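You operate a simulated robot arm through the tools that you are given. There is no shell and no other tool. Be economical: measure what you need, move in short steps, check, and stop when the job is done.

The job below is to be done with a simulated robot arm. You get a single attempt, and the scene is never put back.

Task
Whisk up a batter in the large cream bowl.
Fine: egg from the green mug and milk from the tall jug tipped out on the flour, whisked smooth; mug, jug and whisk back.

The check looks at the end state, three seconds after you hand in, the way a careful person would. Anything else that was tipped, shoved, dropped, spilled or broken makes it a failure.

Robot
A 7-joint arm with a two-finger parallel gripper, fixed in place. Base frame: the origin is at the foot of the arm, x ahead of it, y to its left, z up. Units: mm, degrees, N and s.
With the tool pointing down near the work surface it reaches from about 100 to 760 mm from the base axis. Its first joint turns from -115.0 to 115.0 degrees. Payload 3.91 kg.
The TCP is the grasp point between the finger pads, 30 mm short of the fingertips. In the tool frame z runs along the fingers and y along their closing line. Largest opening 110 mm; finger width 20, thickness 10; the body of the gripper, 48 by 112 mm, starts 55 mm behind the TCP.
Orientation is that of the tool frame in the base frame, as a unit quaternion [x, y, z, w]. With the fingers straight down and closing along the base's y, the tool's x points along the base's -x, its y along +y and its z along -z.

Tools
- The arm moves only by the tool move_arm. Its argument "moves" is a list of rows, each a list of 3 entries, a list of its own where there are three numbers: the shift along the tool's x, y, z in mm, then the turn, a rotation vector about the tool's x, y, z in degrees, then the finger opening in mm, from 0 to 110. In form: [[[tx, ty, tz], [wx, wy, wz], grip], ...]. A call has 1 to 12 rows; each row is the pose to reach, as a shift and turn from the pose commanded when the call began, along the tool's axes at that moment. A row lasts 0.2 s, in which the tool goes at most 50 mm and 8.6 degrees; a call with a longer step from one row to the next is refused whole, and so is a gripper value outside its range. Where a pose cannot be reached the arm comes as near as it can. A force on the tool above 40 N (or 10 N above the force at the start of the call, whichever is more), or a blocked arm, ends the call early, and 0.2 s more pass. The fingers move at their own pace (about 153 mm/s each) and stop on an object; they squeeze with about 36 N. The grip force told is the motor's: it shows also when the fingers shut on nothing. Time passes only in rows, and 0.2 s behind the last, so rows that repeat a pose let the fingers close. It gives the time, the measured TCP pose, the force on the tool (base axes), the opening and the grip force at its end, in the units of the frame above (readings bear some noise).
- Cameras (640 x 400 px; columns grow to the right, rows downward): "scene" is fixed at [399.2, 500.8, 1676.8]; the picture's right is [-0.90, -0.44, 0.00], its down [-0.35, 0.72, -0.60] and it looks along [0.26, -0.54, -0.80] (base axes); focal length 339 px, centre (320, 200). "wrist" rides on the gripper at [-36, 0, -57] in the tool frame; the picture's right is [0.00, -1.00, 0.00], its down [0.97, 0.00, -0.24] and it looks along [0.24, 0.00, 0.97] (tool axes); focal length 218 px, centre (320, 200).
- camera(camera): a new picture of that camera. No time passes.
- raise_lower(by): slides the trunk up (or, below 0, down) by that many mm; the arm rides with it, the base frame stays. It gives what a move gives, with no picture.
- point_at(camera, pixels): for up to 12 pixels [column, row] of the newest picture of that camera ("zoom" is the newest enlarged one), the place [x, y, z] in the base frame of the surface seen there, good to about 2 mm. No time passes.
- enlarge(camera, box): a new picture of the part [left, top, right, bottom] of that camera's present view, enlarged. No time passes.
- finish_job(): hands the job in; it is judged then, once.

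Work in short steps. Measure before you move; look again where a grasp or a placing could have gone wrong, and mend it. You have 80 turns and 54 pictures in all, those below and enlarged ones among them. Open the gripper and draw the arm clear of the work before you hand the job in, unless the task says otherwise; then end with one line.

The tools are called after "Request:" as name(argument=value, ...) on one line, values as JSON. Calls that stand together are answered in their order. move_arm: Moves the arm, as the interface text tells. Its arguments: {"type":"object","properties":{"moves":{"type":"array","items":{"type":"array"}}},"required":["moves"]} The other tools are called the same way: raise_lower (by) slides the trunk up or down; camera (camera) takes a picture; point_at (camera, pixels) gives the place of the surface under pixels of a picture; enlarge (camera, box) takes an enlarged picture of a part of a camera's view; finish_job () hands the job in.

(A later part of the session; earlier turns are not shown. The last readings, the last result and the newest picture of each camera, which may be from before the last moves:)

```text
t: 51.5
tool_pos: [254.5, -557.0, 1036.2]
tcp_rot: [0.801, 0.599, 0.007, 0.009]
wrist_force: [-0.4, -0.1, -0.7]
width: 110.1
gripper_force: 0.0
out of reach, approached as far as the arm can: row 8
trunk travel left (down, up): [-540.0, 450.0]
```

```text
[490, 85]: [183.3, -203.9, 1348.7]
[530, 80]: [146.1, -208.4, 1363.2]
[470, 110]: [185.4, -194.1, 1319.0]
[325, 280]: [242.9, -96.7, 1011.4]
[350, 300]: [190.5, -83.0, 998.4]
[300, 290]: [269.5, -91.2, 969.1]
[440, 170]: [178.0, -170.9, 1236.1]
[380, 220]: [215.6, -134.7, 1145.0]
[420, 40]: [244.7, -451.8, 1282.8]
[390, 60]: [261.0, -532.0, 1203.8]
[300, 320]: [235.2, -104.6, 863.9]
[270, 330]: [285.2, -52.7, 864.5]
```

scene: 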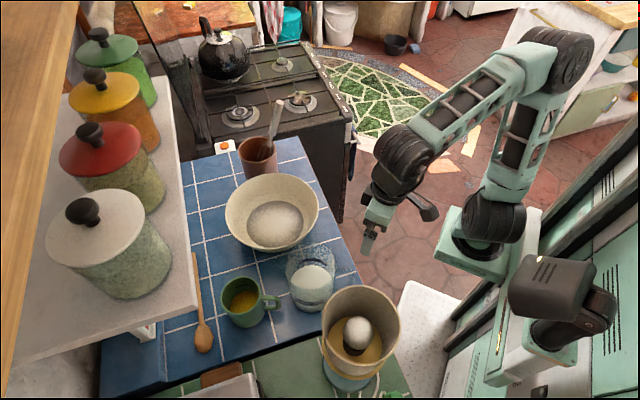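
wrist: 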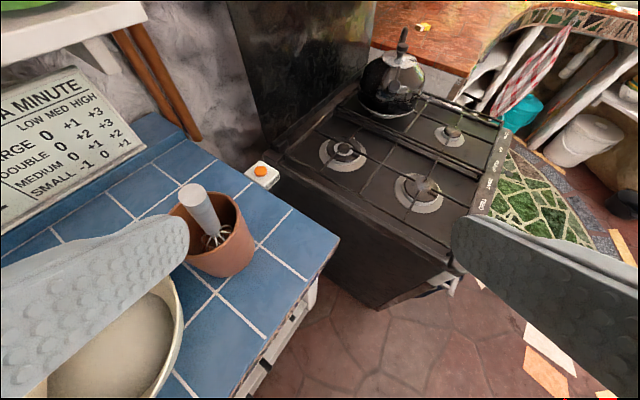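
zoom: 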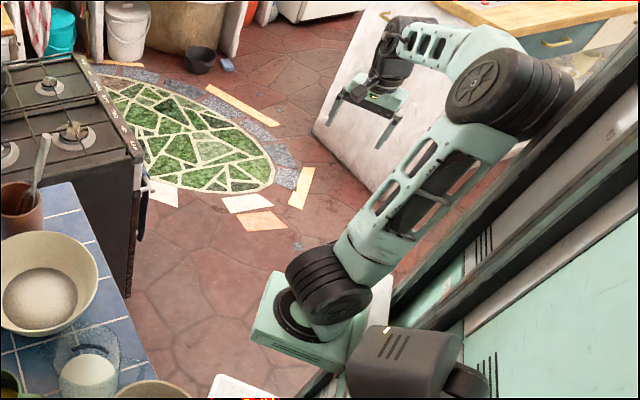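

Lean is right-back (az≈-125). From this unpinned state I translate forward at fixed heading so the upper arm should pass through vertical.

Request:
move_arm(moves=[[[17, 31, 0], [0, 0, 0], 110], [[34, 63, 0], [0, 0, 0], 110], [[51, 94, 0], [0, 0, 0], 110], [[68, 125, 0], [0, 0, 0], 110], [[86, 157, 0], [0, 0, 0], 110], [[103, 188, 0], [0, 0, 0], 110], [[120, 220, 0], [0, 0, 0], 110], [[137, 251, 0], [0, 0, 0], 110]])

Request:
enlarge(camera="scene", box=[330, 0, 640, 300])

Request:
point_at(camera="zoom", pixels=[[490, 85], [460, 80], [430, 90], [325, 280], [350, 300], [300, 290], [400, 170], [380, 200]])

```text
t: 53.3
tool_pos: [502.7, -470.2, 1056.5]
tcp_rot: [0.806, 0.591, 0.005, 0.021]
wrist_force: [-0.4, -0.2, -0.1]
width: 110.1
gripper_force: 0.1
out of reach, approached as far as the arm can: row 7, 8
trunk travel left (down, up): [-540.0, 450.0]
```

```text
1.33 times, centred on (485, 150) of scene
```

zoom: 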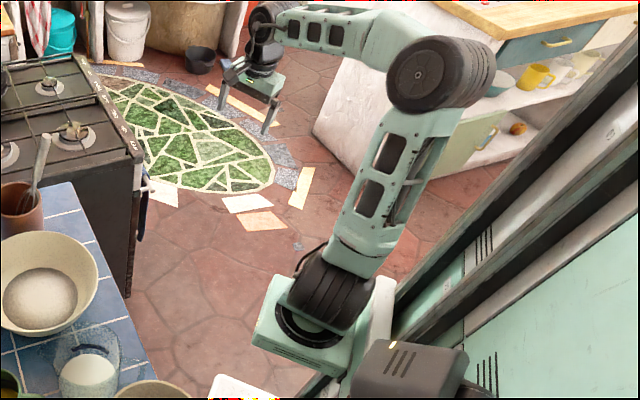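

```text
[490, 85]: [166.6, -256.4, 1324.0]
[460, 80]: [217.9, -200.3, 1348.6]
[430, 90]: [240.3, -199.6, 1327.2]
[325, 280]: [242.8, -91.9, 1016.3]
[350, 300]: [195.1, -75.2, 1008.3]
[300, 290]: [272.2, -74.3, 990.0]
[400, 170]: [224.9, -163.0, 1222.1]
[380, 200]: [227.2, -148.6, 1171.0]
```

Tracked six rows. Test: rigid left rotation about the pan axis by 24° to see if joint 1 can go left.

Request:
move_arm(moves=[[[42, 27, 0], [0, 0, -6], 110], [[83, 48, 0], [0, 0, -12], 110], [[127, 65, 0], [0, 0, -18], 110], [[173, 77, 0], [0, 0, -24], 110]])

```text
t: 54.3
tool_pos: [627.7, -326.0, 1056.3]
tcp_rot: [0.665, 0.746, 0.004, 0.022]
wrist_force: [-0.1, -0.5, 0.3]
width: 109.6
gripper_force: 0.2
out of reach, approached as far as the arm can: row 3
trunk travel left (down, up): [-540.0, 450.0]
```

It tracked exactly. I continue the rigid left rotation in the same manner toward the bowl.

Request:
move_arm(moves=[[[38, 25, 0], [0, 0, -6], 110], [[80, 46, 0], [0, 0, -12], 110], [[125, 63, 0], [0, 0, -18], 110], [[170, 74, 0], [0, 0, -24], 110], [[216, 82, 0], [0, 0, -30], 110], [[263, 84, 0], [0, 0, -36], 110]])

```text
t: 55.7
tool_pos: [618.0, -82.8, 1071.7]
tcp_rot: [0.402, 0.915, 0.004, 0.021]
wrist_force: [-0.1, -0.8, 0.1]
width: 110.3
gripper_force: 0.0
out of reach, approached as far as the arm can: row 1, 2, 3, 4, 5, 6
trunk travel left (down, up): [-540.0, 450.0]
```

Pinned again near the left: joint 1 must cross with the upper arm through vertical. I go back right (300,-540) and then translate diagonally left-forward at fixed heading, so the elbow itself is carried across.

Request:
move_arm(moves=[[[-10, -45, 0], [0, 0, 5], 110], [[-20, -90, 0], [0, 0, 10], 110], [[-30, -136, 0], [0, 0, 15], 110], [[-41, -181, 0], [0, 0, 20], 110], [[-51, -226, 0], [0, 0, 25], 110], [[-61, -271, 0], [0, 0, 30], 110], [[-71, -317, 0], [0, 0, 35], 110], [[-81, -362, 0], [0, 0, 40], 110], [[-91, -407, 0], [0, 0, 45], 110], [[-102, -452, 0], [0, 0, 50], 110], [[-112, -498, 0], [0, 0, 55], 110], [[-122, -543, 0], [0, 0, 60], 110]])

Request:
move_arm(moves=[[[39, 11, 0], [0, 0, 0], 110], [[78, 22, 0], [0, 0, 0], 110], [[117, 33, 0], [0, 0, 0], 110], [[156, 44, 0], [0, 0, 0], 110], [[195, 55, 0], [0, 0, 0], 110], [[233, 66, 0], [0, 0, 0], 110], [[272, 77, 0], [0, 0, 0], 110], [[311, 88, 0], [0, 0, 0], 110], [[350, 99, 0], [0, 0, 0], 110], [[389, 111, 0], [0, 0, 0], 110]])

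Request:
enlarge(camera="scene", box=[330, 0, 640, 300])

```text
t: 58.3
tool_pos: [296.4, -544.1, 1057.1]
tcp_rot: [0.808, 0.589, 0.01, 0.018]
wrist_force: [-0.3, 0.2, 0.9]
width: 110.0
gripper_force: 0.1
out of reach, approached as far as the arm can: row 4, 5, 6, 7, 8
trunk travel left (down, up): [-540.0, 450.0]
```

```text
t: 60.5
tool_pos: [523.3, -202.9, 1062.7]
tcp_rot: [0.807, 0.59, 0.009, 0.018]
wrist_force: [-0.1, 0.9, -0.4]
width: 110.0
gripper_force: 0.0
out of reach, approached as far as the arm can: row 5, 6, 7, 8, 9
trunk travel left (down, up): [-540.0, 450.0]
```

```text
1.33 times, centred on (485, 150) of scene
```

zoom: 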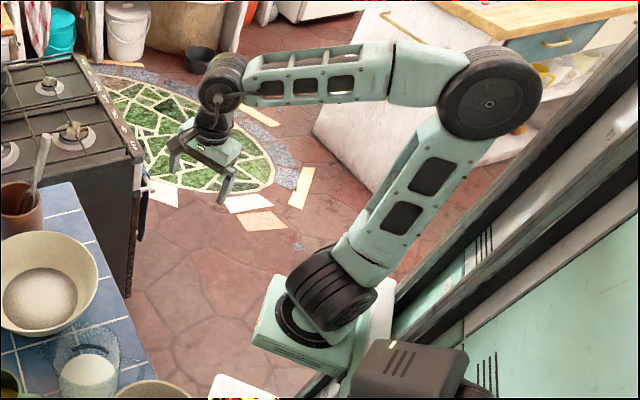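

The last row was reached exactly and the elbow now leans back, nearly opposite the hand. I extend outward along that plane to (620,-60), unwinding heading a bit.

Request:
move_arm(moves=[[[21, 6, 0], [0, 0, -6], 110], [[41, 13, 0], [0, 0, -12], 110], [[62, 19, 0], [0, 0, -18], 110], [[83, 26, 0], [0, 0, -24], 110], [[103, 32, 0], [0, 0, -30], 110], [[124, 38, 0], [0, 0, -36], 110], [[144, 45, 0], [0, 0, -42], 110], [[165, 51, 0], [0, 0, -47], 110]])

Request:
enlarge(camera="scene", box=[330, 0, 640, 300])

```text
t: 62.3
tool_pos: [609.9, -66.2, 1070.9]
tcp_rot: [0.503, 0.864, 0.005, 0.02]
wrist_force: [1.0, 0.5, -0.5]
width: 109.8
gripper_force: 0.0
out of reach, approached as far as the arm can: row 8
trunk travel left (down, up): [-540.0, 450.0]
```

```text
1.33 times, centred on (485, 150) of scene
```

zoom: 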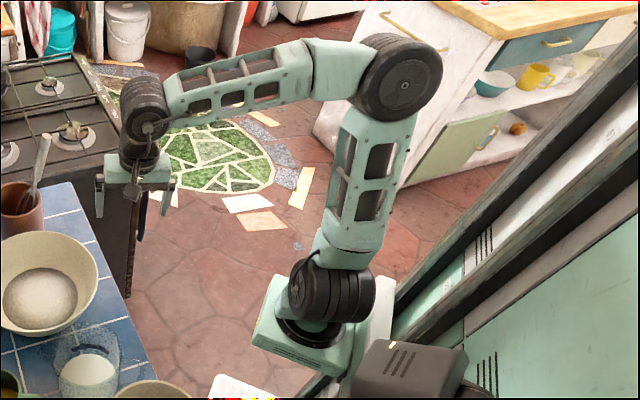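

Joint 1 is pinned again with elbow right. A target up-left and well extended should pull the upper arm through vertical. I first measure the obstacle boxes there (the black head by the arm and the grinder).

Request:
point_at(camera="zoom", pixels=[[400, 350], [360, 360], [440, 350], [420, 385], [470, 380], [380, 345], [150, 385], [180, 390]])

Request:
point_at(camera="scene", pixels=[[550, 260], [520, 270], [580, 260], [550, 310], [590, 320], [570, 345]])

```text
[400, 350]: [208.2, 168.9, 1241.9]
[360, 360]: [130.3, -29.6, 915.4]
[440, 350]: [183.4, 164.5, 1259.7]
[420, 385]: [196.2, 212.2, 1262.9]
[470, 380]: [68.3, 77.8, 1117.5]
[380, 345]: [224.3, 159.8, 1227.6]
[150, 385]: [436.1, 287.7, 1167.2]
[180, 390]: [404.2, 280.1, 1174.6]
```

```text
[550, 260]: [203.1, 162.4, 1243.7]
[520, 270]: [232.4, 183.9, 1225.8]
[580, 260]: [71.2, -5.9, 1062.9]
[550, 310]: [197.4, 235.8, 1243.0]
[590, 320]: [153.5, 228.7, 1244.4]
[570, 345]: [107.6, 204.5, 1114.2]
```

Head box spans x 130–235, y 160–240 up to 1262; grinder top 1175. I command a high, extended pose at (410,200,1330), clear of both, heading 0.

Request:
move_arm(moves=[[[27, -3, -22], [0, 0, -5], 110], [[55, -7, -43], [0, 0, -10], 110], [[82, -10, -65], [0, 0, -15], 110], [[110, -14, -87], [0, 0, -20], 110], [[137, -17, -108], [0, 0, -25], 110], [[165, -21, -130], [0, 0, -30], 110], [[192, -24, -152], [0, 0, -35], 110], [[220, -28, -173], [0, 0, -40], 110], [[247, -31, -195], [0, 0, -45], 110], [[275, -35, -217], [0, 0, -50], 110], [[302, -38, -238], [0, 0, -55], 110], [[330, -42, -260], [0, 0, -60], 110]])

Request:
enlarge(camera="scene", box=[300, 0, 640, 300])

```text
t: 64.9
tool_pos: [396.7, 95.7, 1272.2]
tcp_rot: [0.029, 0.999, -0.007, 0.038]
wrist_force: [-0.4, -0.2, -0.3]
width: 109.9
gripper_force: 0.2
out of reach, approached as far as the arm can: row 7, 8, 9, 10, 11, 12
trunk travel left (down, up): [-540.0, 450.0]
```

```text
1.33 times, centred on (470, 150) of scene
```

zoom: 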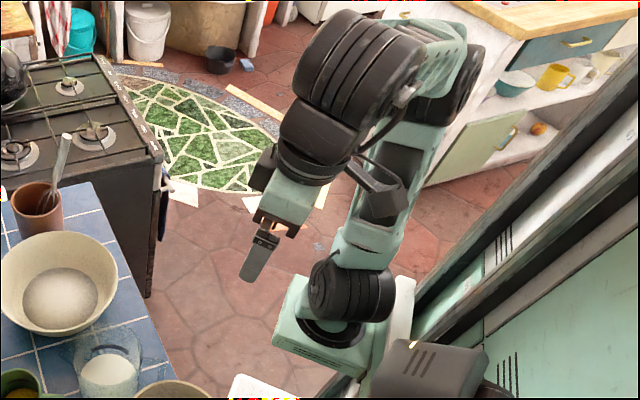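

Likely the wrist flex limit stops it (forearm rising with tool straight down). I yaw to face left-outward and pitch up 56° to relieve the wrist while going up-left.

Request:
move_arm(moves=[[[0, 0, 0], [0, 0, -8], 110], [[0, 0, 0], [0, 0, -16], 110], [[0, 0, 0], [0, 0, -24], 110], [[0, 0, 0], [0, 0, -32], 110], [[0, 0, 0], [0, 0, -40], 110], [[0, 0, 0], [0, 0, -48], 110], [[0, 0, 0], [0, 0, -56], 110], [[0, 0, 0], [0, 0, -64], 110], [[0, 0, 0], [0, 0, -70], 110]])

Request:
move_arm(moves=[[[-10, 4, -8], [0, -8, 0], 110], [[-22, 9, -16], [0, -16, 0], 110], [[-33, 13, -24], [0, -24, 0], 110], [[-45, 18, -32], [0, -32, 0], 110], [[-56, 22, -40], [0, -40, 0], 110], [[-67, 27, -48], [0, -48, 0], 110], [[-78, 31, -55], [0, -56, 0], 110]])

Request:
enlarge(camera="scene", box=[300, 0, 640, 300])

```text
t: 66.9
tool_pos: [377.9, 102.9, 1270.5]
tcp_rot: [-0.546, 0.837, -0.033, 0.033]
wrist_force: [-0.9, -0.7, 1.0]
width: 110.0
gripper_force: 0.1
out of reach, approached as far as the arm can: row 9
trunk travel left (down, up): [-540.0, 450.0]
```

```text
t: 68.5
tool_pos: [428.9, 270.0, 1245.4]
tcp_rot: [-0.496, 0.726, 0.232, 0.417]
wrist_force: [-0.2, 0.2, -0.4]
width: 109.7
gripper_force: 0.1
out of reach, approached as far as the arm can: row 1, 2, 3, 4, 5, 6, 7
trunk travel left (down, up): [-540.0, 450.0]
```

```text
1.33 times, centred on (470, 150) of scene
```

zoom: 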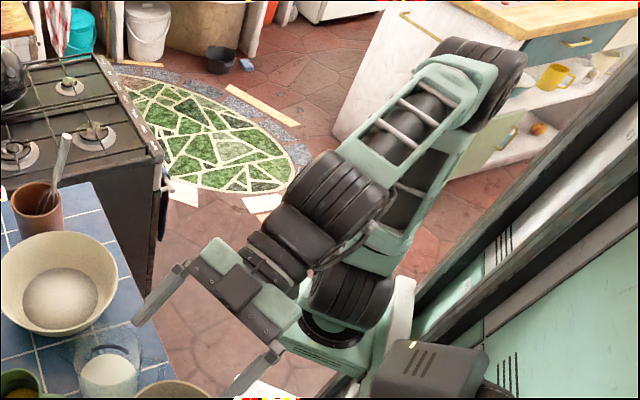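

TCP is over the grinder with 50 mm to spare. I extend straight up and slightly outward so the arm straightens through vertical.

Request:
move_arm(moves=[[[-25, -1, -5], [0, 0, 0], 110], [[-50, -2, -10], [0, 0, 0], 110], [[-75, -3, -15], [0, 0, 0], 110], [[-100, -4, -20], [0, 0, 0], 110], [[-125, -5, -25], [0, 0, 0], 110], [[-150, -5, -30], [0, 0, 0], 110], [[-175, -6, -35], [0, 0, 0], 110], [[-197, -6, -39], [0, 0, 0], 110]])

Request:
enlarge(camera="scene", box=[300, 0, 640, 300])

```text
t: 70.3
tool_pos: [408.7, 315.7, 1391.8]
tcp_rot: [-0.496, 0.726, 0.232, 0.417]
wrist_force: [-0.3, 0.4, 0.5]
width: 110.2
gripper_force: 0.0
out of reach, approached as far as the arm can: row 5, 6, 7, 8
trunk travel left (down, up): [-540.0, 450.0]
```

```text
1.33 times, centred on (470, 150) of scene
```

zoom: 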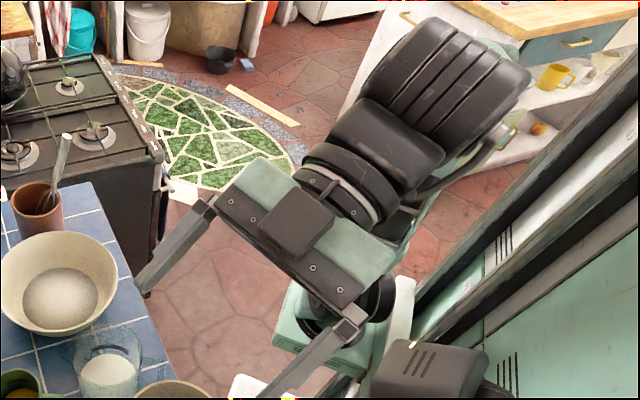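

It extended upward. Now I swing right as a rigid rotation about the pan axis so joint 1 comes off its stop with the arm on the good side.

Request:
move_arm(moves=[[[1.7, -46, -3], [5.2, 0, 3], 110], [[6, -93, -10], [10.4, 0, 6.1], 110], [[12.5, -140, -21], [15.5, 0, 9.1], 110], [[21, -185, -36], [20.7, 0, 12.1], 110], [[33, -227, -56], [25.9, 0, 15.2], 110], [[46, -267, -79], [31.1, 0, 18.2], 110], [[61, -304, -105], [36.3, 0, 21.2], 110]])

Request:
enlarge(camera="scene", box=[300, 0, 640, 300])

```text
t: 71.9
tool_pos: [640.0, 83.3, 1421.2]
tcp_rot: [-0.204, 0.839, 0.067, 0.5]
wrist_force: [-0.7, 0.7, 0.3]
width: 110.2
gripper_force: 0.1
trunk travel left (down, up): [-540.0, 450.0]
```

```text
1.33 times, centred on (470, 150) of scene
```

zoom: 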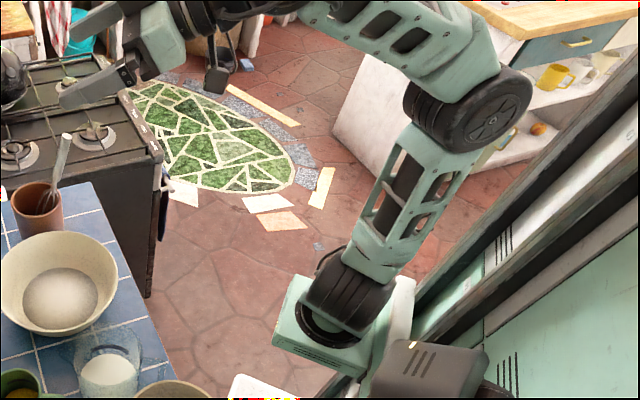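

Excellent — everything tracked, the arm is free again. Now I go gently to a pre-grasp above the mug: un-pitch to 15°, then yaw to 45° at (600,260,1140).

Request:
move_arm(moves=[[[17, 10, 11], [0, 7.8, 0], 110], [[34, 21, 22], [0, 15.6, 0], 110], [[50, 31, 33], [0, 23.4, 0], 110], [[67, 42, 44], [0, 31.2, 0], 110], [[84, 52, 55], [0, 39, 0], 110], [[101, 62, 66], [0, 46.6, 0], 110]])

Request:
move_arm(moves=[[[1, 23, 33], [-0.9, 0, -3.4], 110], [[3, 45, 66], [-1.8, 0, -6.8], 110], [[4, 68, 99], [-2.8, 0, -10.3], 110], [[6, 90, 132], [-3.7, 0, -13.7], 110], [[7, 113, 165], [-4.6, 0, -17.1], 110]])

```text
t: 73.3
tool_pos: [558.3, 11.1, 1335.5]
tcp_rot: [-0.218, 0.962, -0.026, 0.163]
wrist_force: [-1.1, 4.3, 0.6]
width: 110.0
gripper_force: 0.0
out of reach, approached as far as the arm can: row 2, 3, 4, 5, 6
trunk travel left (down, up): [-540.0, 450.0]
```

```text
t: 74.5
tool_pos: [562.3, 106.2, 1165.2]
tcp_rot: [-0.361, 0.921, -0.009, 0.149]
wrist_force: [0.4, 0.2, 0.1]
width: 110.0
gripper_force: 0.0
trunk travel left (down, up): [-540.0, 450.0]
```

Call two tracked well. There is a 7° roll error; I correct it (wx −7.4) while moving to (610,270,1130).

Request:
move_arm(moves=[[[-27, 19, 12], [-1.5, 0, 0], 110], [[-54, 38, 25], [-3, 0, 0], 110], [[-80, 56, 37], [-4.4, 0, 0], 110], [[-107, 75, 50], [-5.9, 0, 0], 110], [[-134, 94, 62], [-7.4, 0, 0], 110]])

Request:
camera(camera="scene")

```text
t: 75.7
tool_pos: [537.0, 124.8, 1139.6]
tcp_rot: [-0.368, 0.919, 0.048, 0.133]
wrist_force: [-0.5, 1.2, 0.5]
width: 110.1
gripper_force: 0.0
out of reach, approached as far as the arm can: row 1, 2, 3, 4, 5
trunk travel left (down, up): [-540.0, 450.0]
```

```text
19 pictures are left
```

scene: 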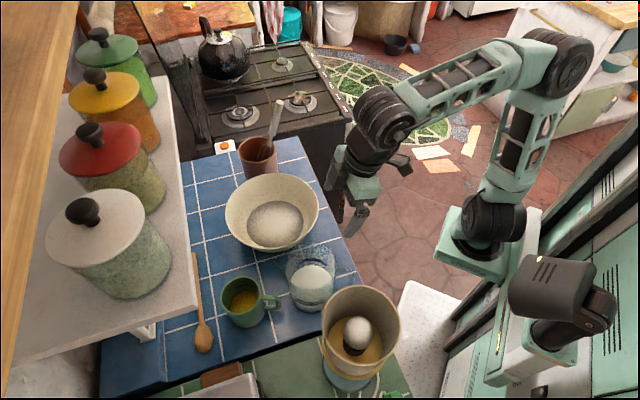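

Pinned again: the upper arm never crossed. I repeat the earlier good route: swing right, then carry diagonally back at fixed heading (this gave an in-plane elbow), and then I'll extend far forward at height to cross.

Request:
move_arm(moves=[[[28, -26, -2], [2.2, 0, 7.7], 110], [[55, -52, -3], [4.4, 0, 15.4], 110], [[83, -78, -5], [6.6, 0, 23.1], 110], [[111, -104, -7], [8.8, 0, 30.8], 110], [[138, -130, -8], [11, 0, 38.5], 110], [[166, -156, -10], [13.2, 0, 46.2], 110], [[194, -182, -12], [15.4, 0, 53.9], 110], [[222, -208, -14], [17.6, 0, 61.6], 110], [[249, -234, -15], [19.8, 0, 69.3], 110], [[277, -260, -17], [22, 0, 77], 110]])

Request:
move_arm(moves=[[[1, -41, 2], [2.2, 0, 7.6], 110], [[2, -82, 4], [4.4, 0, 15.2], 110], [[4, -123, 6], [6.5, 0, 22.7], 110], [[5, -164, 8], [8.7, 0, 30.3], 110], [[6, -206, 9], [10.9, 0, 37.9], 110], [[7, -247, 11], [13.1, 0, 45.5], 110], [[9, -288, 13], [15.2, 0, 53], 110], [[10, -329, 15], [17.4, 0, 60.6], 110], [[11, -370, 17], [19.6, 0, 68.2], 110]])

Request:
move_arm(moves=[[[37, 11, -11], [0, 0, 0], 110], [[75, 22, -22], [0, 0, 0], 110], [[112, 33, -32], [0, 0, 0], 110], [[150, 44, -43], [0, 0, 0], 110], [[187, 55, -54], [0, 0, 0], 110], [[224, 67, -65], [0, 0, 0], 110], [[262, 78, -76], [0, 0, 0], 110], [[299, 89, -86], [0, 0, 0], 110], [[337, 100, -97], [0, 0, 0], 110], [[374, 111, -108], [0, 0, 0], 110]])

Request:
raise_lower(by=220)

```text
t: 77.9
tool_pos: [524.8, -250.1, 1075.3]
tcp_rot: [0.309, 0.941, -0.047, 0.13]
wrist_force: [0.1, 0.0, -0.6]
width: 110.0
gripper_force: 0.1
out of reach, approached as far as the arm can: row 4, 5, 6, 7, 8, 9
trunk travel left (down, up): [-540.0, 450.0]
```

```text
t: 79.9
tool_pos: [310.7, -539.3, 1061.7]
tcp_rot: [0.793, 0.588, -0.135, 0.079]
wrist_force: [1.0, 0.6, -0.9]
width: 110.1
gripper_force: 0.0
trunk travel left (down, up): [-540.0, 450.0]
```

```text
t: 82.1
tool_pos: [520.0, -207.9, 1057.5]
tcp_rot: [0.797, 0.587, -0.115, 0.083]
wrist_force: [0.1, -0.4, 0.5]
width: 109.9
gripper_force: 0.1
trunk travel left (down, up): [-540.0, 450.0]
```

```text
t: 84.5
tool_pos: [520.2, -208.3, 1275.9]
tcp_rot: [0.797, 0.587, -0.116, 0.082]
wrist_force: [0.0, -0.3, 0.1]
width: 110.2
gripper_force: 0.0
trunk travel left (down, up): [-760.0, 230.0]
```

All tracked perfectly. Now at the higher trunk I extend forward (az ≈16°) to (770,-128,1276), tips above the whisk top, at fixed heading.

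Request:
move_arm(moves=[[[18, 27, -5], [0, 0, 0], 110], [[36, 54, -10], [0, 0, 0], 110], [[54, 81, -15], [0, 0, 0], 110], [[72, 108, -20], [0, 0, 0], 110], [[90, 135, -26], [0, 0, 0], 110], [[108, 162, -31], [0, 0, 0], 110], [[126, 189, -36], [0, 0, 0], 110], [[144, 216, -41], [0, 0, 0], 110]])

Request:
enlarge(camera="scene", box=[300, 0, 640, 300])

```text
t: 86.2
tool_pos: [771.7, -129.2, 1272.0]
tcp_rot: [0.797, 0.587, -0.117, 0.082]
wrist_force: [-0.4, 1.1, -0.3]
width: 110.3
gripper_force: 0.1
trunk travel left (down, up): [-760.0, 230.0]
```

```text
1.33 times, centred on (470, 150) of scene
```

zoom: 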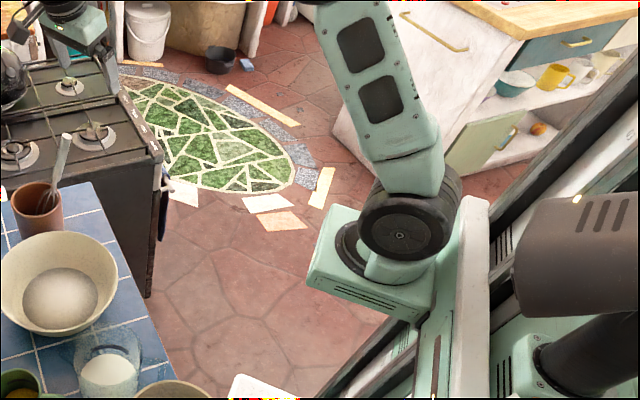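

Joint 1 has crossed: the shoulder cap now faces the camera with the arm leaning forward. I keep the arm extended and swing left, unwinding heading to about +70° in two calls, ending near (650,220,1130).

Request:
move_arm(moves=[[[12, -8, -1], [-2.3, 0, -7.7], 110], [[24, -17, -1], [-4.5, 0, -15.3], 110], [[36, -25, -2], [-6.8, 0, -23], 110], [[48, -33, -3], [-9, 0, -30.7], 110], [[60, -42, -3], [-11.3, 0, -38.4], 110], [[72, -50, -4], [-13.5, 0, -46], 110], [[84, -59, -4], [-15.8, 0, -53.7], 110], [[96, -67, -5], [-18, 0, -61.4], 110], [[108, -75, -6], [-20.3, 0, -69.1], 110], [[120, -84, -6], [-22.5, 0, -76.7], 110], [[132, -92, -7], [-24.8, 0, -84.4], 110]])

Request:
move_arm(moves=[[[14, 15, 6], [-2.3, 0, -7.8], 110], [[29, 30, 12], [-4.6, 0, -15.5], 110], [[43, 45, 19], [-6.8, 0, -23.3], 110], [[57, 60, 25], [-9.1, 0, -31.1], 110], [[71, 75, 31], [-11.4, 0, -38.8], 110], [[86, 91, 37], [-13.7, 0, -46.6], 110], [[100, 106, 43], [-16, 0, -54.3], 110], [[114, 121, 49], [-18.3, 0, -62.1], 110], [[128, 136, 56], [-20.5, 0, -69.9], 110], [[143, 151, 62], [-22.8, 0, -77.6], 110], [[157, 166, 68], [-25.1, 0, -85.4], 110]])

Request:
camera(camera="scene")

```text
t: 88.7
tool_pos: [721.1, 22.9, 1245.6]
tcp_rot: [0.165, 0.977, -0.022, 0.137]
wrist_force: [-0.7, -0.3, 1.3]
width: 109.9
gripper_force: 0.0
trunk travel left (down, up): [-760.0, 230.0]
```

```text
t: 91.0
tool_pos: [650.4, 223.3, 1136.3]
tcp_rot: [-0.566, 0.812, 0.083, 0.116]
wrist_force: [-0.8, -0.1, 0.2]
width: 109.8
gripper_force: 0.0
trunk travel left (down, up): [-760.0, 230.0]
```

```text
17 pictures are left
```

scene: 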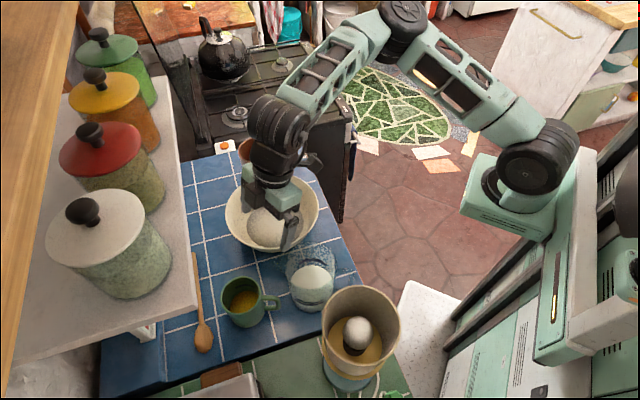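

Tracking is now exact. I move to just above the mug (663,327,1070) with pitch 12°, then check with the wrist camera.

Request:
move_arm(moves=[[[-20, 6, 23], [0, 1, 0], 110], [[-40, 12, 46], [0, 2, 0], 110], [[-60, 18, 69], [0, 3, 0], 110], [[-80, 24, 92], [0, 4, 0], 110]])

Request:
camera(camera="wrist")

```text
t: 92.0
tool_pos: [664.5, 324.3, 1068.8]
tcp_rot: [-0.567, 0.817, 0.064, 0.088]
wrist_force: [0.0, -0.6, 0.5]
width: 109.9
gripper_force: 0.0
trunk travel left (down, up): [-760.0, 230.0]
```

```text
16 pictures are left
```

wrist: 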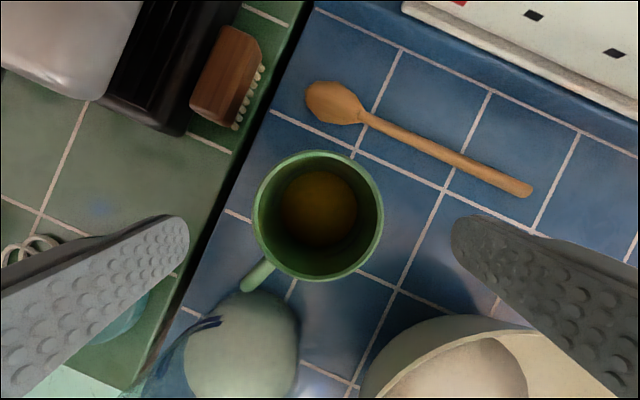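

The mug is centred between the fingers at (318,217), handle clear at (255,275). I descend, close on it, and check the grip.

Request:
move_arm(moves=[[[4, 0, 25], [0, 0, 0], 110], [[8, 0, 50], [0, 0, 0], 110], [[12, 0, 75], [0, 0, 0], 110], [[16.7, 0, 99], [0, 0, 0], 110], [[16.7, 0, 99], [0, 0, 0], 60], [[16.7, 0, 99], [0, 0, 0], 60], [[16.7, 0, 99], [0, 0, 0], 60]])

```text
t: 93.3
tool_pos: [666.3, 333.6, 971.7]
tcp_rot: [-0.568, 0.816, 0.063, 0.092]
wrist_force: [0.5, -3.2, 16.7]
width: 87.1
gripper_force: 35.9
trunk travel left (down, up): [-760.0, 230.0]
stopped in row 6: the force on the tool passed its limit (the readings are from after the stop); the commanded pose is now the measured one
```

Gripped at 87 mm width. I lift 115 mm straight up and check.

Request:
move_arm(moves=[[[-3, 0, -12], [0, 0, 0], 60], [[-7, 0, -34], [0, 0, 0], 60], [[-12, 0, -58], [0, 0, 0], 60], [[-18, 0, -85], [0, 0, 0], 60], [[-25, 0, -112], [0, 0, 0], 60]])

Request:
camera(camera="scene")

```text
t: 94.5
tool_pos: [664.7, 332.8, 1084.5]
tcp_rot: [-0.567, 0.816, 0.064, 0.09]
wrist_force: [-0.6, -0.1, -3.7]
width: 87.2
gripper_force: 36.8
trunk travel left (down, up): [-760.0, 230.0]
```

```text
15 pictures are left
```

scene: 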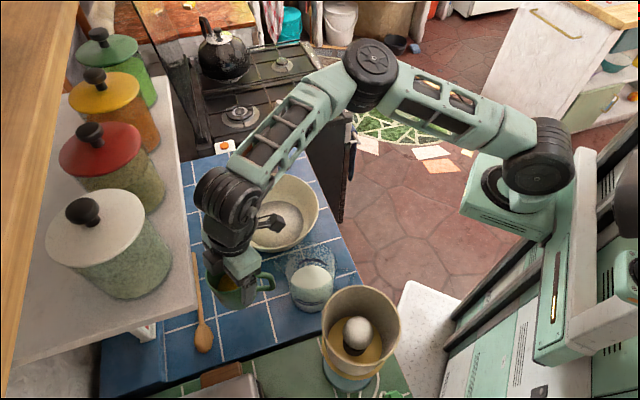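

Mug is held (load ≈3.6 N). I carry it to the pour point (725,132,1135) by the bowl centre, heading 80°, then pitch up in place.

Request:
move_arm(moves=[[[22, -18, -12], [-0.3, 0, -1.4], 60], [[44, -36, -24], [-0.6, 0, -2.8], 60], [[65, -54, -36], [-0.9, 0, -4.2], 60], [[87, -72, -49], [-1.3, 0, -5.6], 60], [[109, -90, -61], [-1.6, 0, -7], 60], [[131, -108, -73], [-1.9, 0, -8.4], 60], [[152, -126, -85], [-2.2, 0, -9.8], 60]])

Request:
move_arm(moves=[[[0, 0, 0], [0, -8, 0], 60], [[0, 0, 0], [0, -16, 0], 60], [[0, 0, 0], [0, -24, 0], 60], [[0, 0, 0], [0, -32, 0], 60], [[0, 0, 0], [0, -40, 0], 60], [[0, 0, 0], [0, -46, 0], 60]])

Request:
camera(camera="scene")

```text
t: 96.1
tool_pos: [682.7, 171.8, 1113.9]
tcp_rot: [-0.607, 0.787, 0.071, 0.086]
wrist_force: [0.1, -0.4, -2.9]
width: 87.0
gripper_force: 35.6
out of reach, approached as far as the arm can: row 4, 5, 6, 7
trunk travel left (down, up): [-760.0, 230.0]
```

```text
t: 97.5
tool_pos: [682.5, 170.7, 1112.2]
tcp_rot: [-0.532, 0.69, 0.304, 0.387]
wrist_force: [-0.3, -0.1, -3.2]
width: 87.2
gripper_force: 35.7
trunk travel left (down, up): [-760.0, 230.0]
```

```text
14 pictures are left
```

scene: 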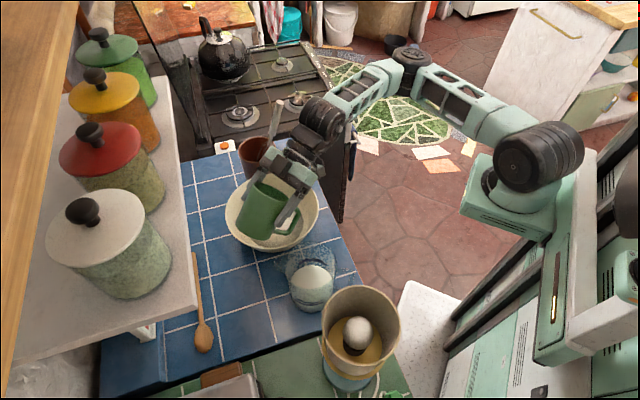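

The mug tilts over the bowl; the lip is around (675,135), inside the bowl. I continue pitching to ≈117° total while nudging toward the bowl centre.

Request:
move_arm(moves=[[[-3, -9, -8], [0, -7, 0], 60], [[-5, -18, -16], [0, -14, 0], 60], [[-8, -28, -24], [0, -22, 0], 60], [[-10, -37, -31], [0, -30, 0], 60], [[-10, -37, -31], [0, -37, 0], 60], [[-10, -37, -31], [0, -44, 0], 60], [[-10, -37, -31], [0, -51, 0], 60], [[-10, -37, -31], [0, -58, 0], 60], [[-10, -37, -31], [0, -58, 0], 60], [[-10, -37, -31], [0, -58, 0], 60], [[-10, -37, -31], [0, -58, 0], 60]])

Request:
camera(camera="scene")

```text
t: 99.5
tool_pos: [721.1, 128.7, 1160.0]
tcp_rot: [-0.379, 0.412, 0.475, 0.679]
wrist_force: [1.2, 0.4, -1.7]
width: 87.0
gripper_force: 36.4
out of reach, approached as far as the arm can: row 1
trunk travel left (down, up): [-760.0, 230.0]
stopped in row 9: the arm was blocked; the commanded pose is now the measured one
```

```text
13 pictures are left
```

scene: 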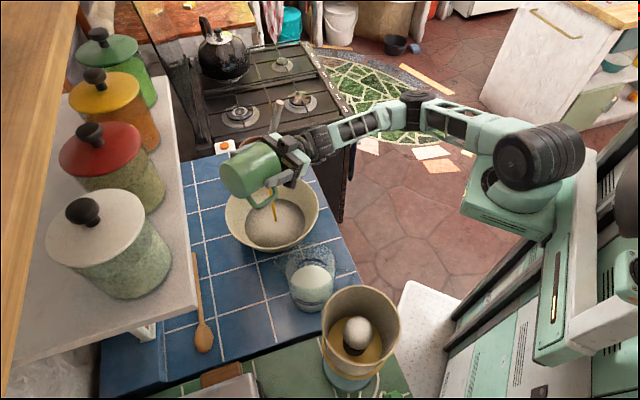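

Egg is streaming into the bowl. The arm reported a block, so I hold still to let it drain and look closer at the gripper and whisk.

Request:
move_arm(moves=[[[0, 0, 0], [0, 0, 0], 60], [[0, 0, 0], [0, 0, 0], 60], [[0, 0, 0], [0, 0, 0], 60], [[0, 0, 0], [0, 0, 0], 60], [[0, 0, 0], [0, 0, 0], 60], [[0, 0, 0], [0, 0, 0], 60]])

Request:
enlarge(camera="scene", box=[200, 80, 360, 260])

```text
t: 100.9
tool_pos: [722.0, 128.1, 1160.3]
tcp_rot: [-0.378, 0.41, 0.476, 0.68]
wrist_force: [0.4, 0.4, -2.0]
width: 87.0
gripper_force: 35.4
trunk travel left (down, up): [-760.0, 230.0]
```

```text
2.22 times, centred on (280, 170) of scene
```

zoom: 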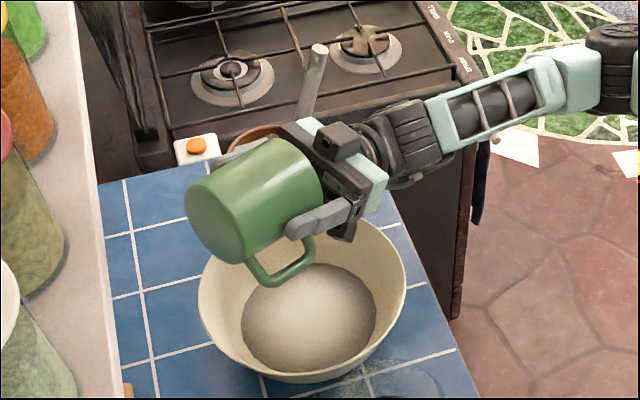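

The stream has ended and the whisk is untouched. I un-pitch along the reverse path, still over the bowl.

Request:
move_arm(moves=[[[6, 7, 3], [0, 8, 0], 60], [[13, 14, 5], [0, 16, 0], 60], [[19, 21, 8], [0, 24, 0], 60], [[25, 29, 11], [0, 32, 0], 60], [[31, 36, 14], [0, 40, 0], 60], [[38, 43, 16], [0, 48, 0], 60], [[44, 50, 19], [0, 56, 0], 60]])

```text
t: 102.5
tool_pos: [684.9, 174.1, 1119.9]
tcp_rot: [-0.555, 0.683, 0.245, 0.407]
wrist_force: [0.2, -0.9, -3.4]
width: 86.7
gripper_force: 35.9
trunk travel left (down, up): [-760.0, 230.0]
```

Now I bring the mug upright (combined turn computed) back above its place at (665,333,1086).

Request:
move_arm(moves=[[[-9, 9, 20], [-0.4, 6.3, 1.2], 60], [[-17, 19, 39], [-0.8, 12.5, 2.3], 60], [[-26, 28, 59], [-1.2, 18.8, 3.5], 60], [[-34, 37, 79], [-1.5, 25, 4.6], 60], [[-43, 46, 99], [-1.9, 31.3, 5.8], 60], [[-51, 56, 118], [-2.3, 37.5, 6.9], 60], [[-60, 65, 138], [-2.7, 43.8, 8.1], 60], [[-60, 65, 138], [-2.7, 43.8, 8.1], 60]])

```text
t: 104.3
tool_pos: [664.6, 335.5, 1084.5]
tcp_rot: [-0.568, 0.816, 0.063, 0.092]
wrist_force: [-0.6, -0.1, -2.4]
width: 86.6
gripper_force: 36.2
trunk travel left (down, up): [-760.0, 230.0]
```

Pose matches the pick orientation. I lower the mug to its place, open, rise, and move over the jug, then look through the wrist camera.

Request:
move_arm(moves=[[[7, -1, 27], [0, 0, 0], 60], [[14, -1, 54], [0, 0, 0], 60], [[20, -2, 82], [0, 0, 0], 60], [[24, -2.3, 100], [0, 0, 0], 60], [[26, -2.3, 108.5], [0, 0, 0], 60], [[26, -2.3, 108.5], [0, 0, 0], 60], [[26, -2.3, 108.5], [0, 0, 0], 110], [[26, -2.3, 108.5], [0, 0, 0], 110], [[26, -2.3, 108.5], [0, 0, 0], 110]])

Request:
move_arm(moves=[[[-5, 0, -22], [0, 0, 0], 110], [[-12, 0, -52], [0, 0, 0], 110], [[-20, 0, -88], [0, 0, 0], 110], [[-28, 0, -125], [0, 0, 0], 110], [[5, 18, -135], [0, 0, 0], 110], [[38, 35, -145], [0, 0, 0], 110], [[71, 53, -155], [0, 0, 0], 110], [[103, 70, -165], [0, 0, 0], 110]])

Request:
camera(camera="wrist")

Request:
camera(camera="scene")

```text
t: 106.3
tool_pos: [667.8, 328.6, 976.2]
tcp_rot: [-0.568, 0.815, 0.064, 0.093]
wrist_force: [0.1, -0.9, 0.1]
width: 110.1
gripper_force: 0.1
trunk travel left (down, up): [-760.0, 230.0]
```

```text
t: 108.1
tool_pos: [553.7, 227.7, 1114.2]
tcp_rot: [-0.569, 0.815, 0.063, 0.093]
wrist_force: [0.0, -0.1, 0.1]
width: 110.2
gripper_force: 0.0
trunk travel left (down, up): [-760.0, 230.0]
```

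```text
11 pictures are left
```

wrist: 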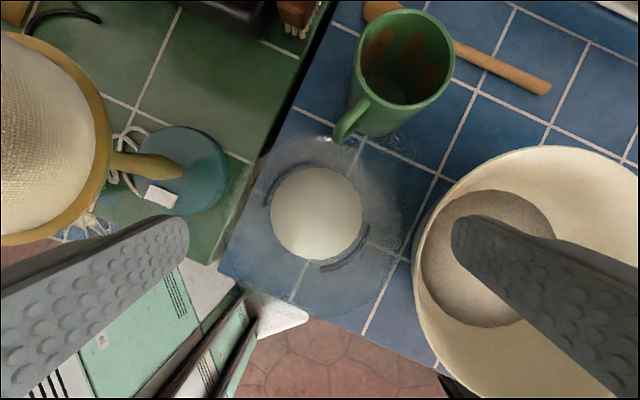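

```text
10 pictures are left
```

scene: 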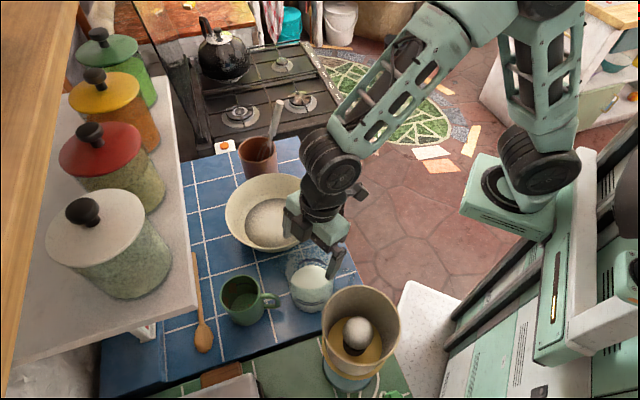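

Mug is back and empty. Milk disc centre (317,213) puts the jug axis at about (552,231.5). I descend with a 3 mm sideways correction, close, and lift.

Request:
move_arm(moves=[[[6, 2.9, 30], [0, 0, 0], 110], [[9, 2.9, 45], [0, 0, 0], 110], [[12, 2.9, 60], [0, 0, 0], 110], [[15, 2.9, 75], [0, 0, 0], 110], [[18, 2.9, 91], [0, 0, 0], 110], [[21, 2.9, 107], [0, 0, 0], 110], [[21, 2.9, 107], [0, 0, 0], 80], [[21, 2.9, 107], [0, 0, 0], 80], [[21, 2.9, 107], [0, 0, 0], 80]])

Request:
enlarge(camera="scene", box=[240, 180, 400, 330])

```text
t: 108.7
tool_pos: [552.6, 231.0, 1081.1]
tcp_rot: [-0.568, 0.815, 0.063, 0.099]
wrist_force: [-1.2, -1.0, 19.5]
width: 109.9
gripper_force: 0.1
trunk travel left (down, up): [-760.0, 230.0]
stopped in row 2: the force on the tool passed its limit (the readings are from after the stop); the commanded pose is now the measured one
```

```text
2.67 times, centred on (320, 255) of scene
```

zoom: 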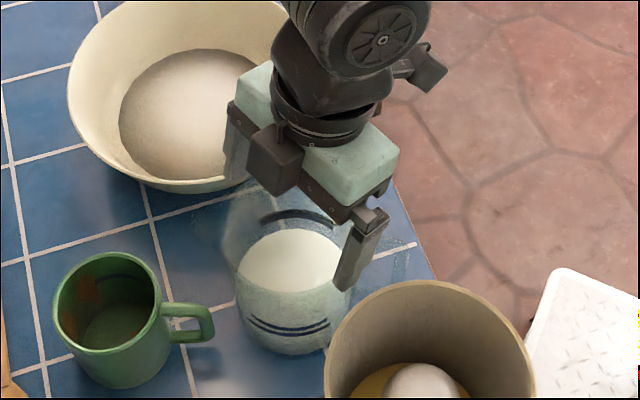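

A finger met the jug's flared rim (≈z 1050), so the body is too wide from above. I'll instead grip the far wall (one finger inside) with the closing line along az 70°, which is strong for the tilt. First rise, straighten to vertical, and yaw −90°.

Request:
move_arm(moves=[[[-3, 0, -13], [0, 0, 0], 110], [[-6, 0, -26], [0, 4, 0], 110], [[-10, 0, -39], [0, 9, 0], 110], [[-10, 0, -39], [0, 13.9, 0], 110]])

Request:
move_arm(moves=[[[-5, 0, 0], [0, 0, 8.2], 110], [[-9, 0, 0], [0, 0, 16.4], 110], [[-14, 0, 0], [0, 0, 24.6], 110], [[-18, 0, 0], [0, 0, 32.8], 110], [[-23, 0, 0], [0, 0, 41], 110], [[-28, 0, 0], [0, 0, 49.2], 64], [[-32, 0, 0], [0, 0, 57.4], 64], [[-37, 0, 5], [0, 0, 65.6], 64], [[-42, 0, 10], [0, 0, 73.8], 64], [[-46, 0, 13], [0, 0, 82], 64], [[-51, 1, 16], [0, 0, 89.8], 64]])

Request:
camera(camera="wrist")

```text
t: 109.7
tool_pos: [551.8, 229.2, 1117.7]
tcp_rot: [-0.571, 0.821, -0.006, -0.004]
wrist_force: [0.6, -0.6, -0.2]
width: 109.8
gripper_force: 0.0
trunk travel left (down, up): [-760.0, 230.0]
```

```text
t: 112.1
tool_pos: [569.0, 279.2, 1102.2]
tcp_rot: [0.175, 0.985, -0.006, 0.003]
wrist_force: [-0.9, 0.3, -0.2]
width: 64.1
gripper_force: 0.0
trunk travel left (down, up): [-760.0, 230.0]
```

```text
8 pictures are left
```

wrist: 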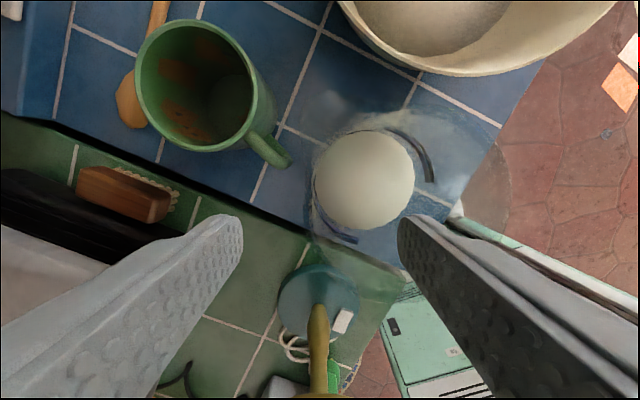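

Pose is exact; inside finger and outside finger straddle the far wall, mug handle has ≈11 mm clearance. I descend to z≈1025, close on the wall, then lift slightly to weigh it.

Request:
move_arm(moves=[[[-1, 2, 20], [0, 0, 0], 64], [[-2, 3, 40], [0, 0, 0], 64], [[-2, 3, 60], [0, 0, 0], 64], [[-2, 3, 77], [0, 0, 0], 64], [[-2, 3, 77], [0, 0, 0], 0], [[-2, 3, 77], [0, 0, 0], 0], [[-2, 3, 77], [0, 0, 0], 0]])

Request:
move_arm(moves=[[[0, 0, -6], [0, 0, 0], 0], [[0, 0, -14], [0, 0, 0], 0], [[0, 0, -22], [0, 0, 0], 0], [[0, 0, -22], [0, 0, 0], 0]])

Request:
enlarge(camera="scene", box=[220, 180, 400, 330])

```text
t: 113.7
tool_pos: [571.9, 280.5, 1027.2]
tcp_rot: [0.175, 0.985, -0.006, 0.002]
wrist_force: [1.9, -0.1, 1.6]
width: 7.0
gripper_force: 36.2
trunk travel left (down, up): [-760.0, 230.0]
```

```text
t: 114.7
tool_pos: [571.9, 280.2, 1046.6]
tcp_rot: [0.175, 0.985, -0.006, 0.002]
wrist_force: [-0.3, -0.4, -6.0]
width: 6.8
gripper_force: 35.9
trunk travel left (down, up): [-760.0, 230.0]
```

```text
2.67 times, centred on (310, 255) of scene
```

zoom: 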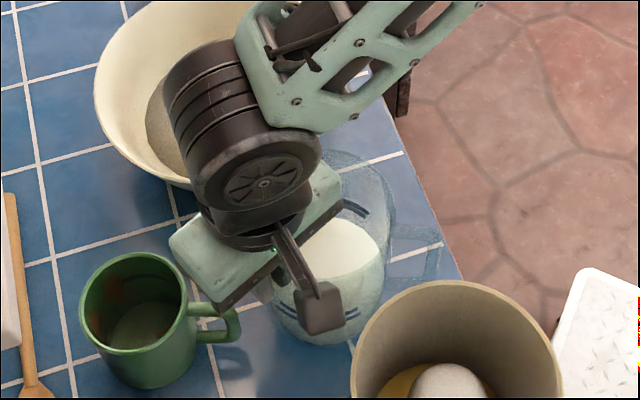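

Held firmly at 7 mm with ≈6 N load, level. I lift to 1150 and carry over the bowl to (717,107).

Request:
move_arm(moves=[[[0, 0, -26], [0, 0, 0], 0], [[0, 0, -52], [0, 0, 0], 0], [[0, 0, -78], [0, 0, 0], 0], [[0, 0, -104], [0, 0, 0], 0], [[-28, -16, -104], [0, 0, 0], 0], [[-56, -32, -104], [0, 0, 0], 0], [[-84, -48, -104], [0, 0, 0], 0], [[-112, -64, -104], [0, 0, 0], 0], [[-140, -80, -104], [0, 0, 0], 0], [[-168, -96, -104], [0, 0, 0], 0], [[-196, -112, -104], [0, 0, 0], 0]])

```text
t: 117.1
tool_pos: [719.2, 107.4, 1154.0]
tcp_rot: [0.175, 0.985, -0.007, 0.002]
wrist_force: [0.6, 0.7, -6.3]
width: 7.1
gripper_force: 36.1
trunk travel left (down, up): [-760.0, 230.0]
```

Exact. Now I tilt about the tool x axis: first 60° with a small outward shift so the lip stays over the bowl centre, then slowly to ≈104° while shifting back away from the shelf.

Request:
move_arm(moves=[[[0, 5, 0], [-8.5, 0, 0], 0], [[0, 10, 0], [-17, 0, 0], 0], [[0, 15, 0], [-25.5, 0, 0], 0], [[0, 20, 0], [-34, 0, 0], 0], [[0, 25, 0], [-42.5, 0, 0], 0], [[0, 28, 0], [-51, 0, 0], 0], [[0, 28, 0], [-59.5, 0, 0], 0]])

Request:
enlarge(camera="scene", box=[180, 80, 380, 260])

```text
t: 118.7
tool_pos: [728.1, 135.8, 1155.6]
tcp_rot: [0.151, 0.857, 0.484, 0.089]
wrist_force: [-0.1, 1.2, -4.8]
width: 6.8
gripper_force: 36.1
trunk travel left (down, up): [-760.0, 230.0]
```

```text
2.22 times, centred on (280, 170) of scene
```

zoom: 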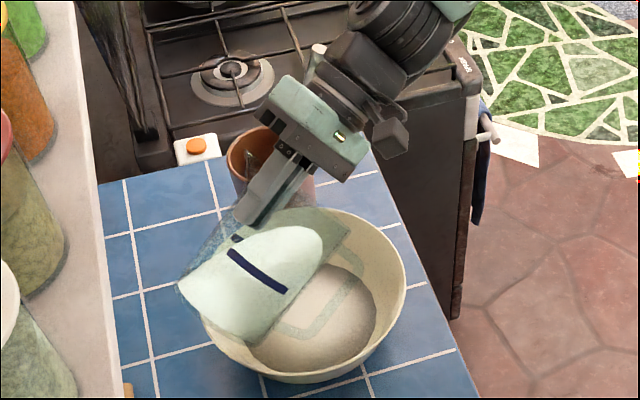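

The jug is steady with milk about to reach the lip over the bowl. I continue slowly to ≈103°, then hold.

Request:
move_arm(moves=[[[0, -3, -1], [-4, 0, 0], 0], [[0, -6, -3], [-8, 0, 0], 0], [[0, -9, -5], [-12, 0, 0], 0], [[0, -13, -6], [-16, 0, 0], 0], [[0, -16, -8], [-20, 0, 0], 0], [[0, -20, -10], [-24, 0, 0], 0], [[0, -24, -12], [-28, 0, 0], 0], [[0, -28, -14], [-32, 0, 0], 0], [[0, -32, -15], [-36, 0, 0], 0], [[0, -36, -17], [-40, 0, 0], 0], [[0, -36, -17], [-44, 0, 0], 0], [[0, -36, -17], [-44, 0, 0], 0]])

Request:
move_arm(moves=[[[0, 0, 0], [0, 0, 0], 0], [[0, 0, 0], [0, 0, 0], 0], [[0, 0, 0], [0, 0, 0], 0], [[0, 0, 0], [0, 0, 0], 0], [[0, 0, 0], [0, 0, 0], 0], [[0, 0, 0], [0, 0, 0], 0], [[0, 0, 0], [0, 0, 0], 0]])

Request:
enlarge(camera="scene", box=[180, 80, 380, 260])

```text
t: 121.3
tool_pos: [715.6, 103.5, 1130.3]
tcp_rot: [0.107, 0.614, 0.77, 0.138]
wrist_force: [0.4, 0.3, -2.2]
width: 7.1
gripper_force: 36.1
trunk travel left (down, up): [-760.0, 230.0]
```

```text
t: 122.9
tool_pos: [715.0, 102.2, 1129.4]
tcp_rot: [0.107, 0.614, 0.77, 0.137]
wrist_force: [0.2, -0.7, -3.4]
width: 7.1
gripper_force: 36.1
trunk travel left (down, up): [-760.0, 230.0]
```

```text
2.22 times, centred on (280, 170) of scene
```

zoom: 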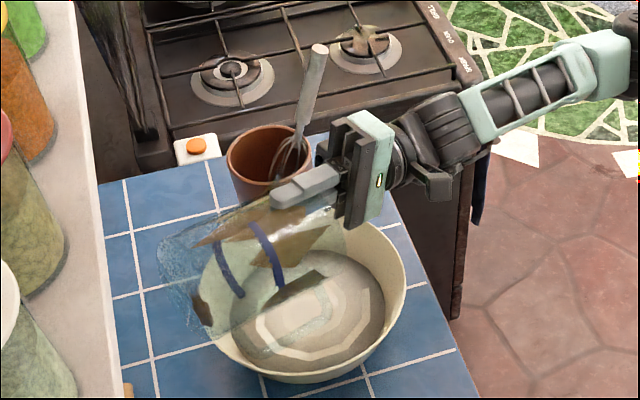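

The jug is empty and the milk is in the bowl. I reverse the tilt and carry the jug back above its place.

Request:
move_arm(moves=[[[0, 3, 6], [7.3, 0, 0], 0], [[0, 6, 13], [14.6, 0, 0], 0], [[0, 9, 19], [22, 0, 0], 0], [[0, 11, 25], [29.3, 0, 0], 0], [[0, 14, 32], [36.6, 0, 0], 0], [[0, 17, 38], [44, 0, 0], 0]])

Request:
move_arm(moves=[[[0, 0, 0], [8.5, 0, 0], 0], [[0, 0, 0], [17, 0, 0], 0], [[0, 0, 0], [25.5, 0, 0], 0], [[0, 0, 0], [34, 0, 0], 0], [[0, 0, 0], [42.5, 0, 0], 0], [[0, 0, 0], [51, 0, 0], 0], [[0, 0, 0], [59.5, 0, 0], 0]])

Request:
move_arm(moves=[[[28, 12, 0], [0, 0, 0], 0], [[56, 23, 0], [0, 0, 0], 0], [[84, 35, 0], [0, 0, 0], 0], [[112, 46, 0], [0, 0, 0], 0], [[140, 58, 0], [0, 0, 0], 0], [[168, 69, 0], [0, 0, 0], 0], [[196, 81, 0], [0, 0, 0], 0], [[196, 81, 0], [0, 0, 0], 0]])

```text
t: 124.3
tool_pos: [726.9, 134.4, 1154.9]
tcp_rot: [0.152, 0.858, 0.483, 0.088]
wrist_force: [1.0, -0.2, -3.9]
width: 6.7
gripper_force: 36.2
trunk travel left (down, up): [-760.0, 230.0]
```

```text
t: 125.9
tool_pos: [727.5, 134.8, 1155.9]
tcp_rot: [0.174, 0.985, -0.007, 0.003]
wrist_force: [0.0, 0.6, -2.7]
width: 7.0
gripper_force: 36.2
trunk travel left (down, up): [-760.0, 230.0]
```

```text
t: 127.7
tool_pos: [570.6, 277.2, 1154.2]
tcp_rot: [0.176, 0.984, -0.005, 0.002]
wrist_force: [0.4, 0.0, -3.7]
width: 7.1
gripper_force: 35.9
trunk travel left (down, up): [-760.0, 230.0]
```

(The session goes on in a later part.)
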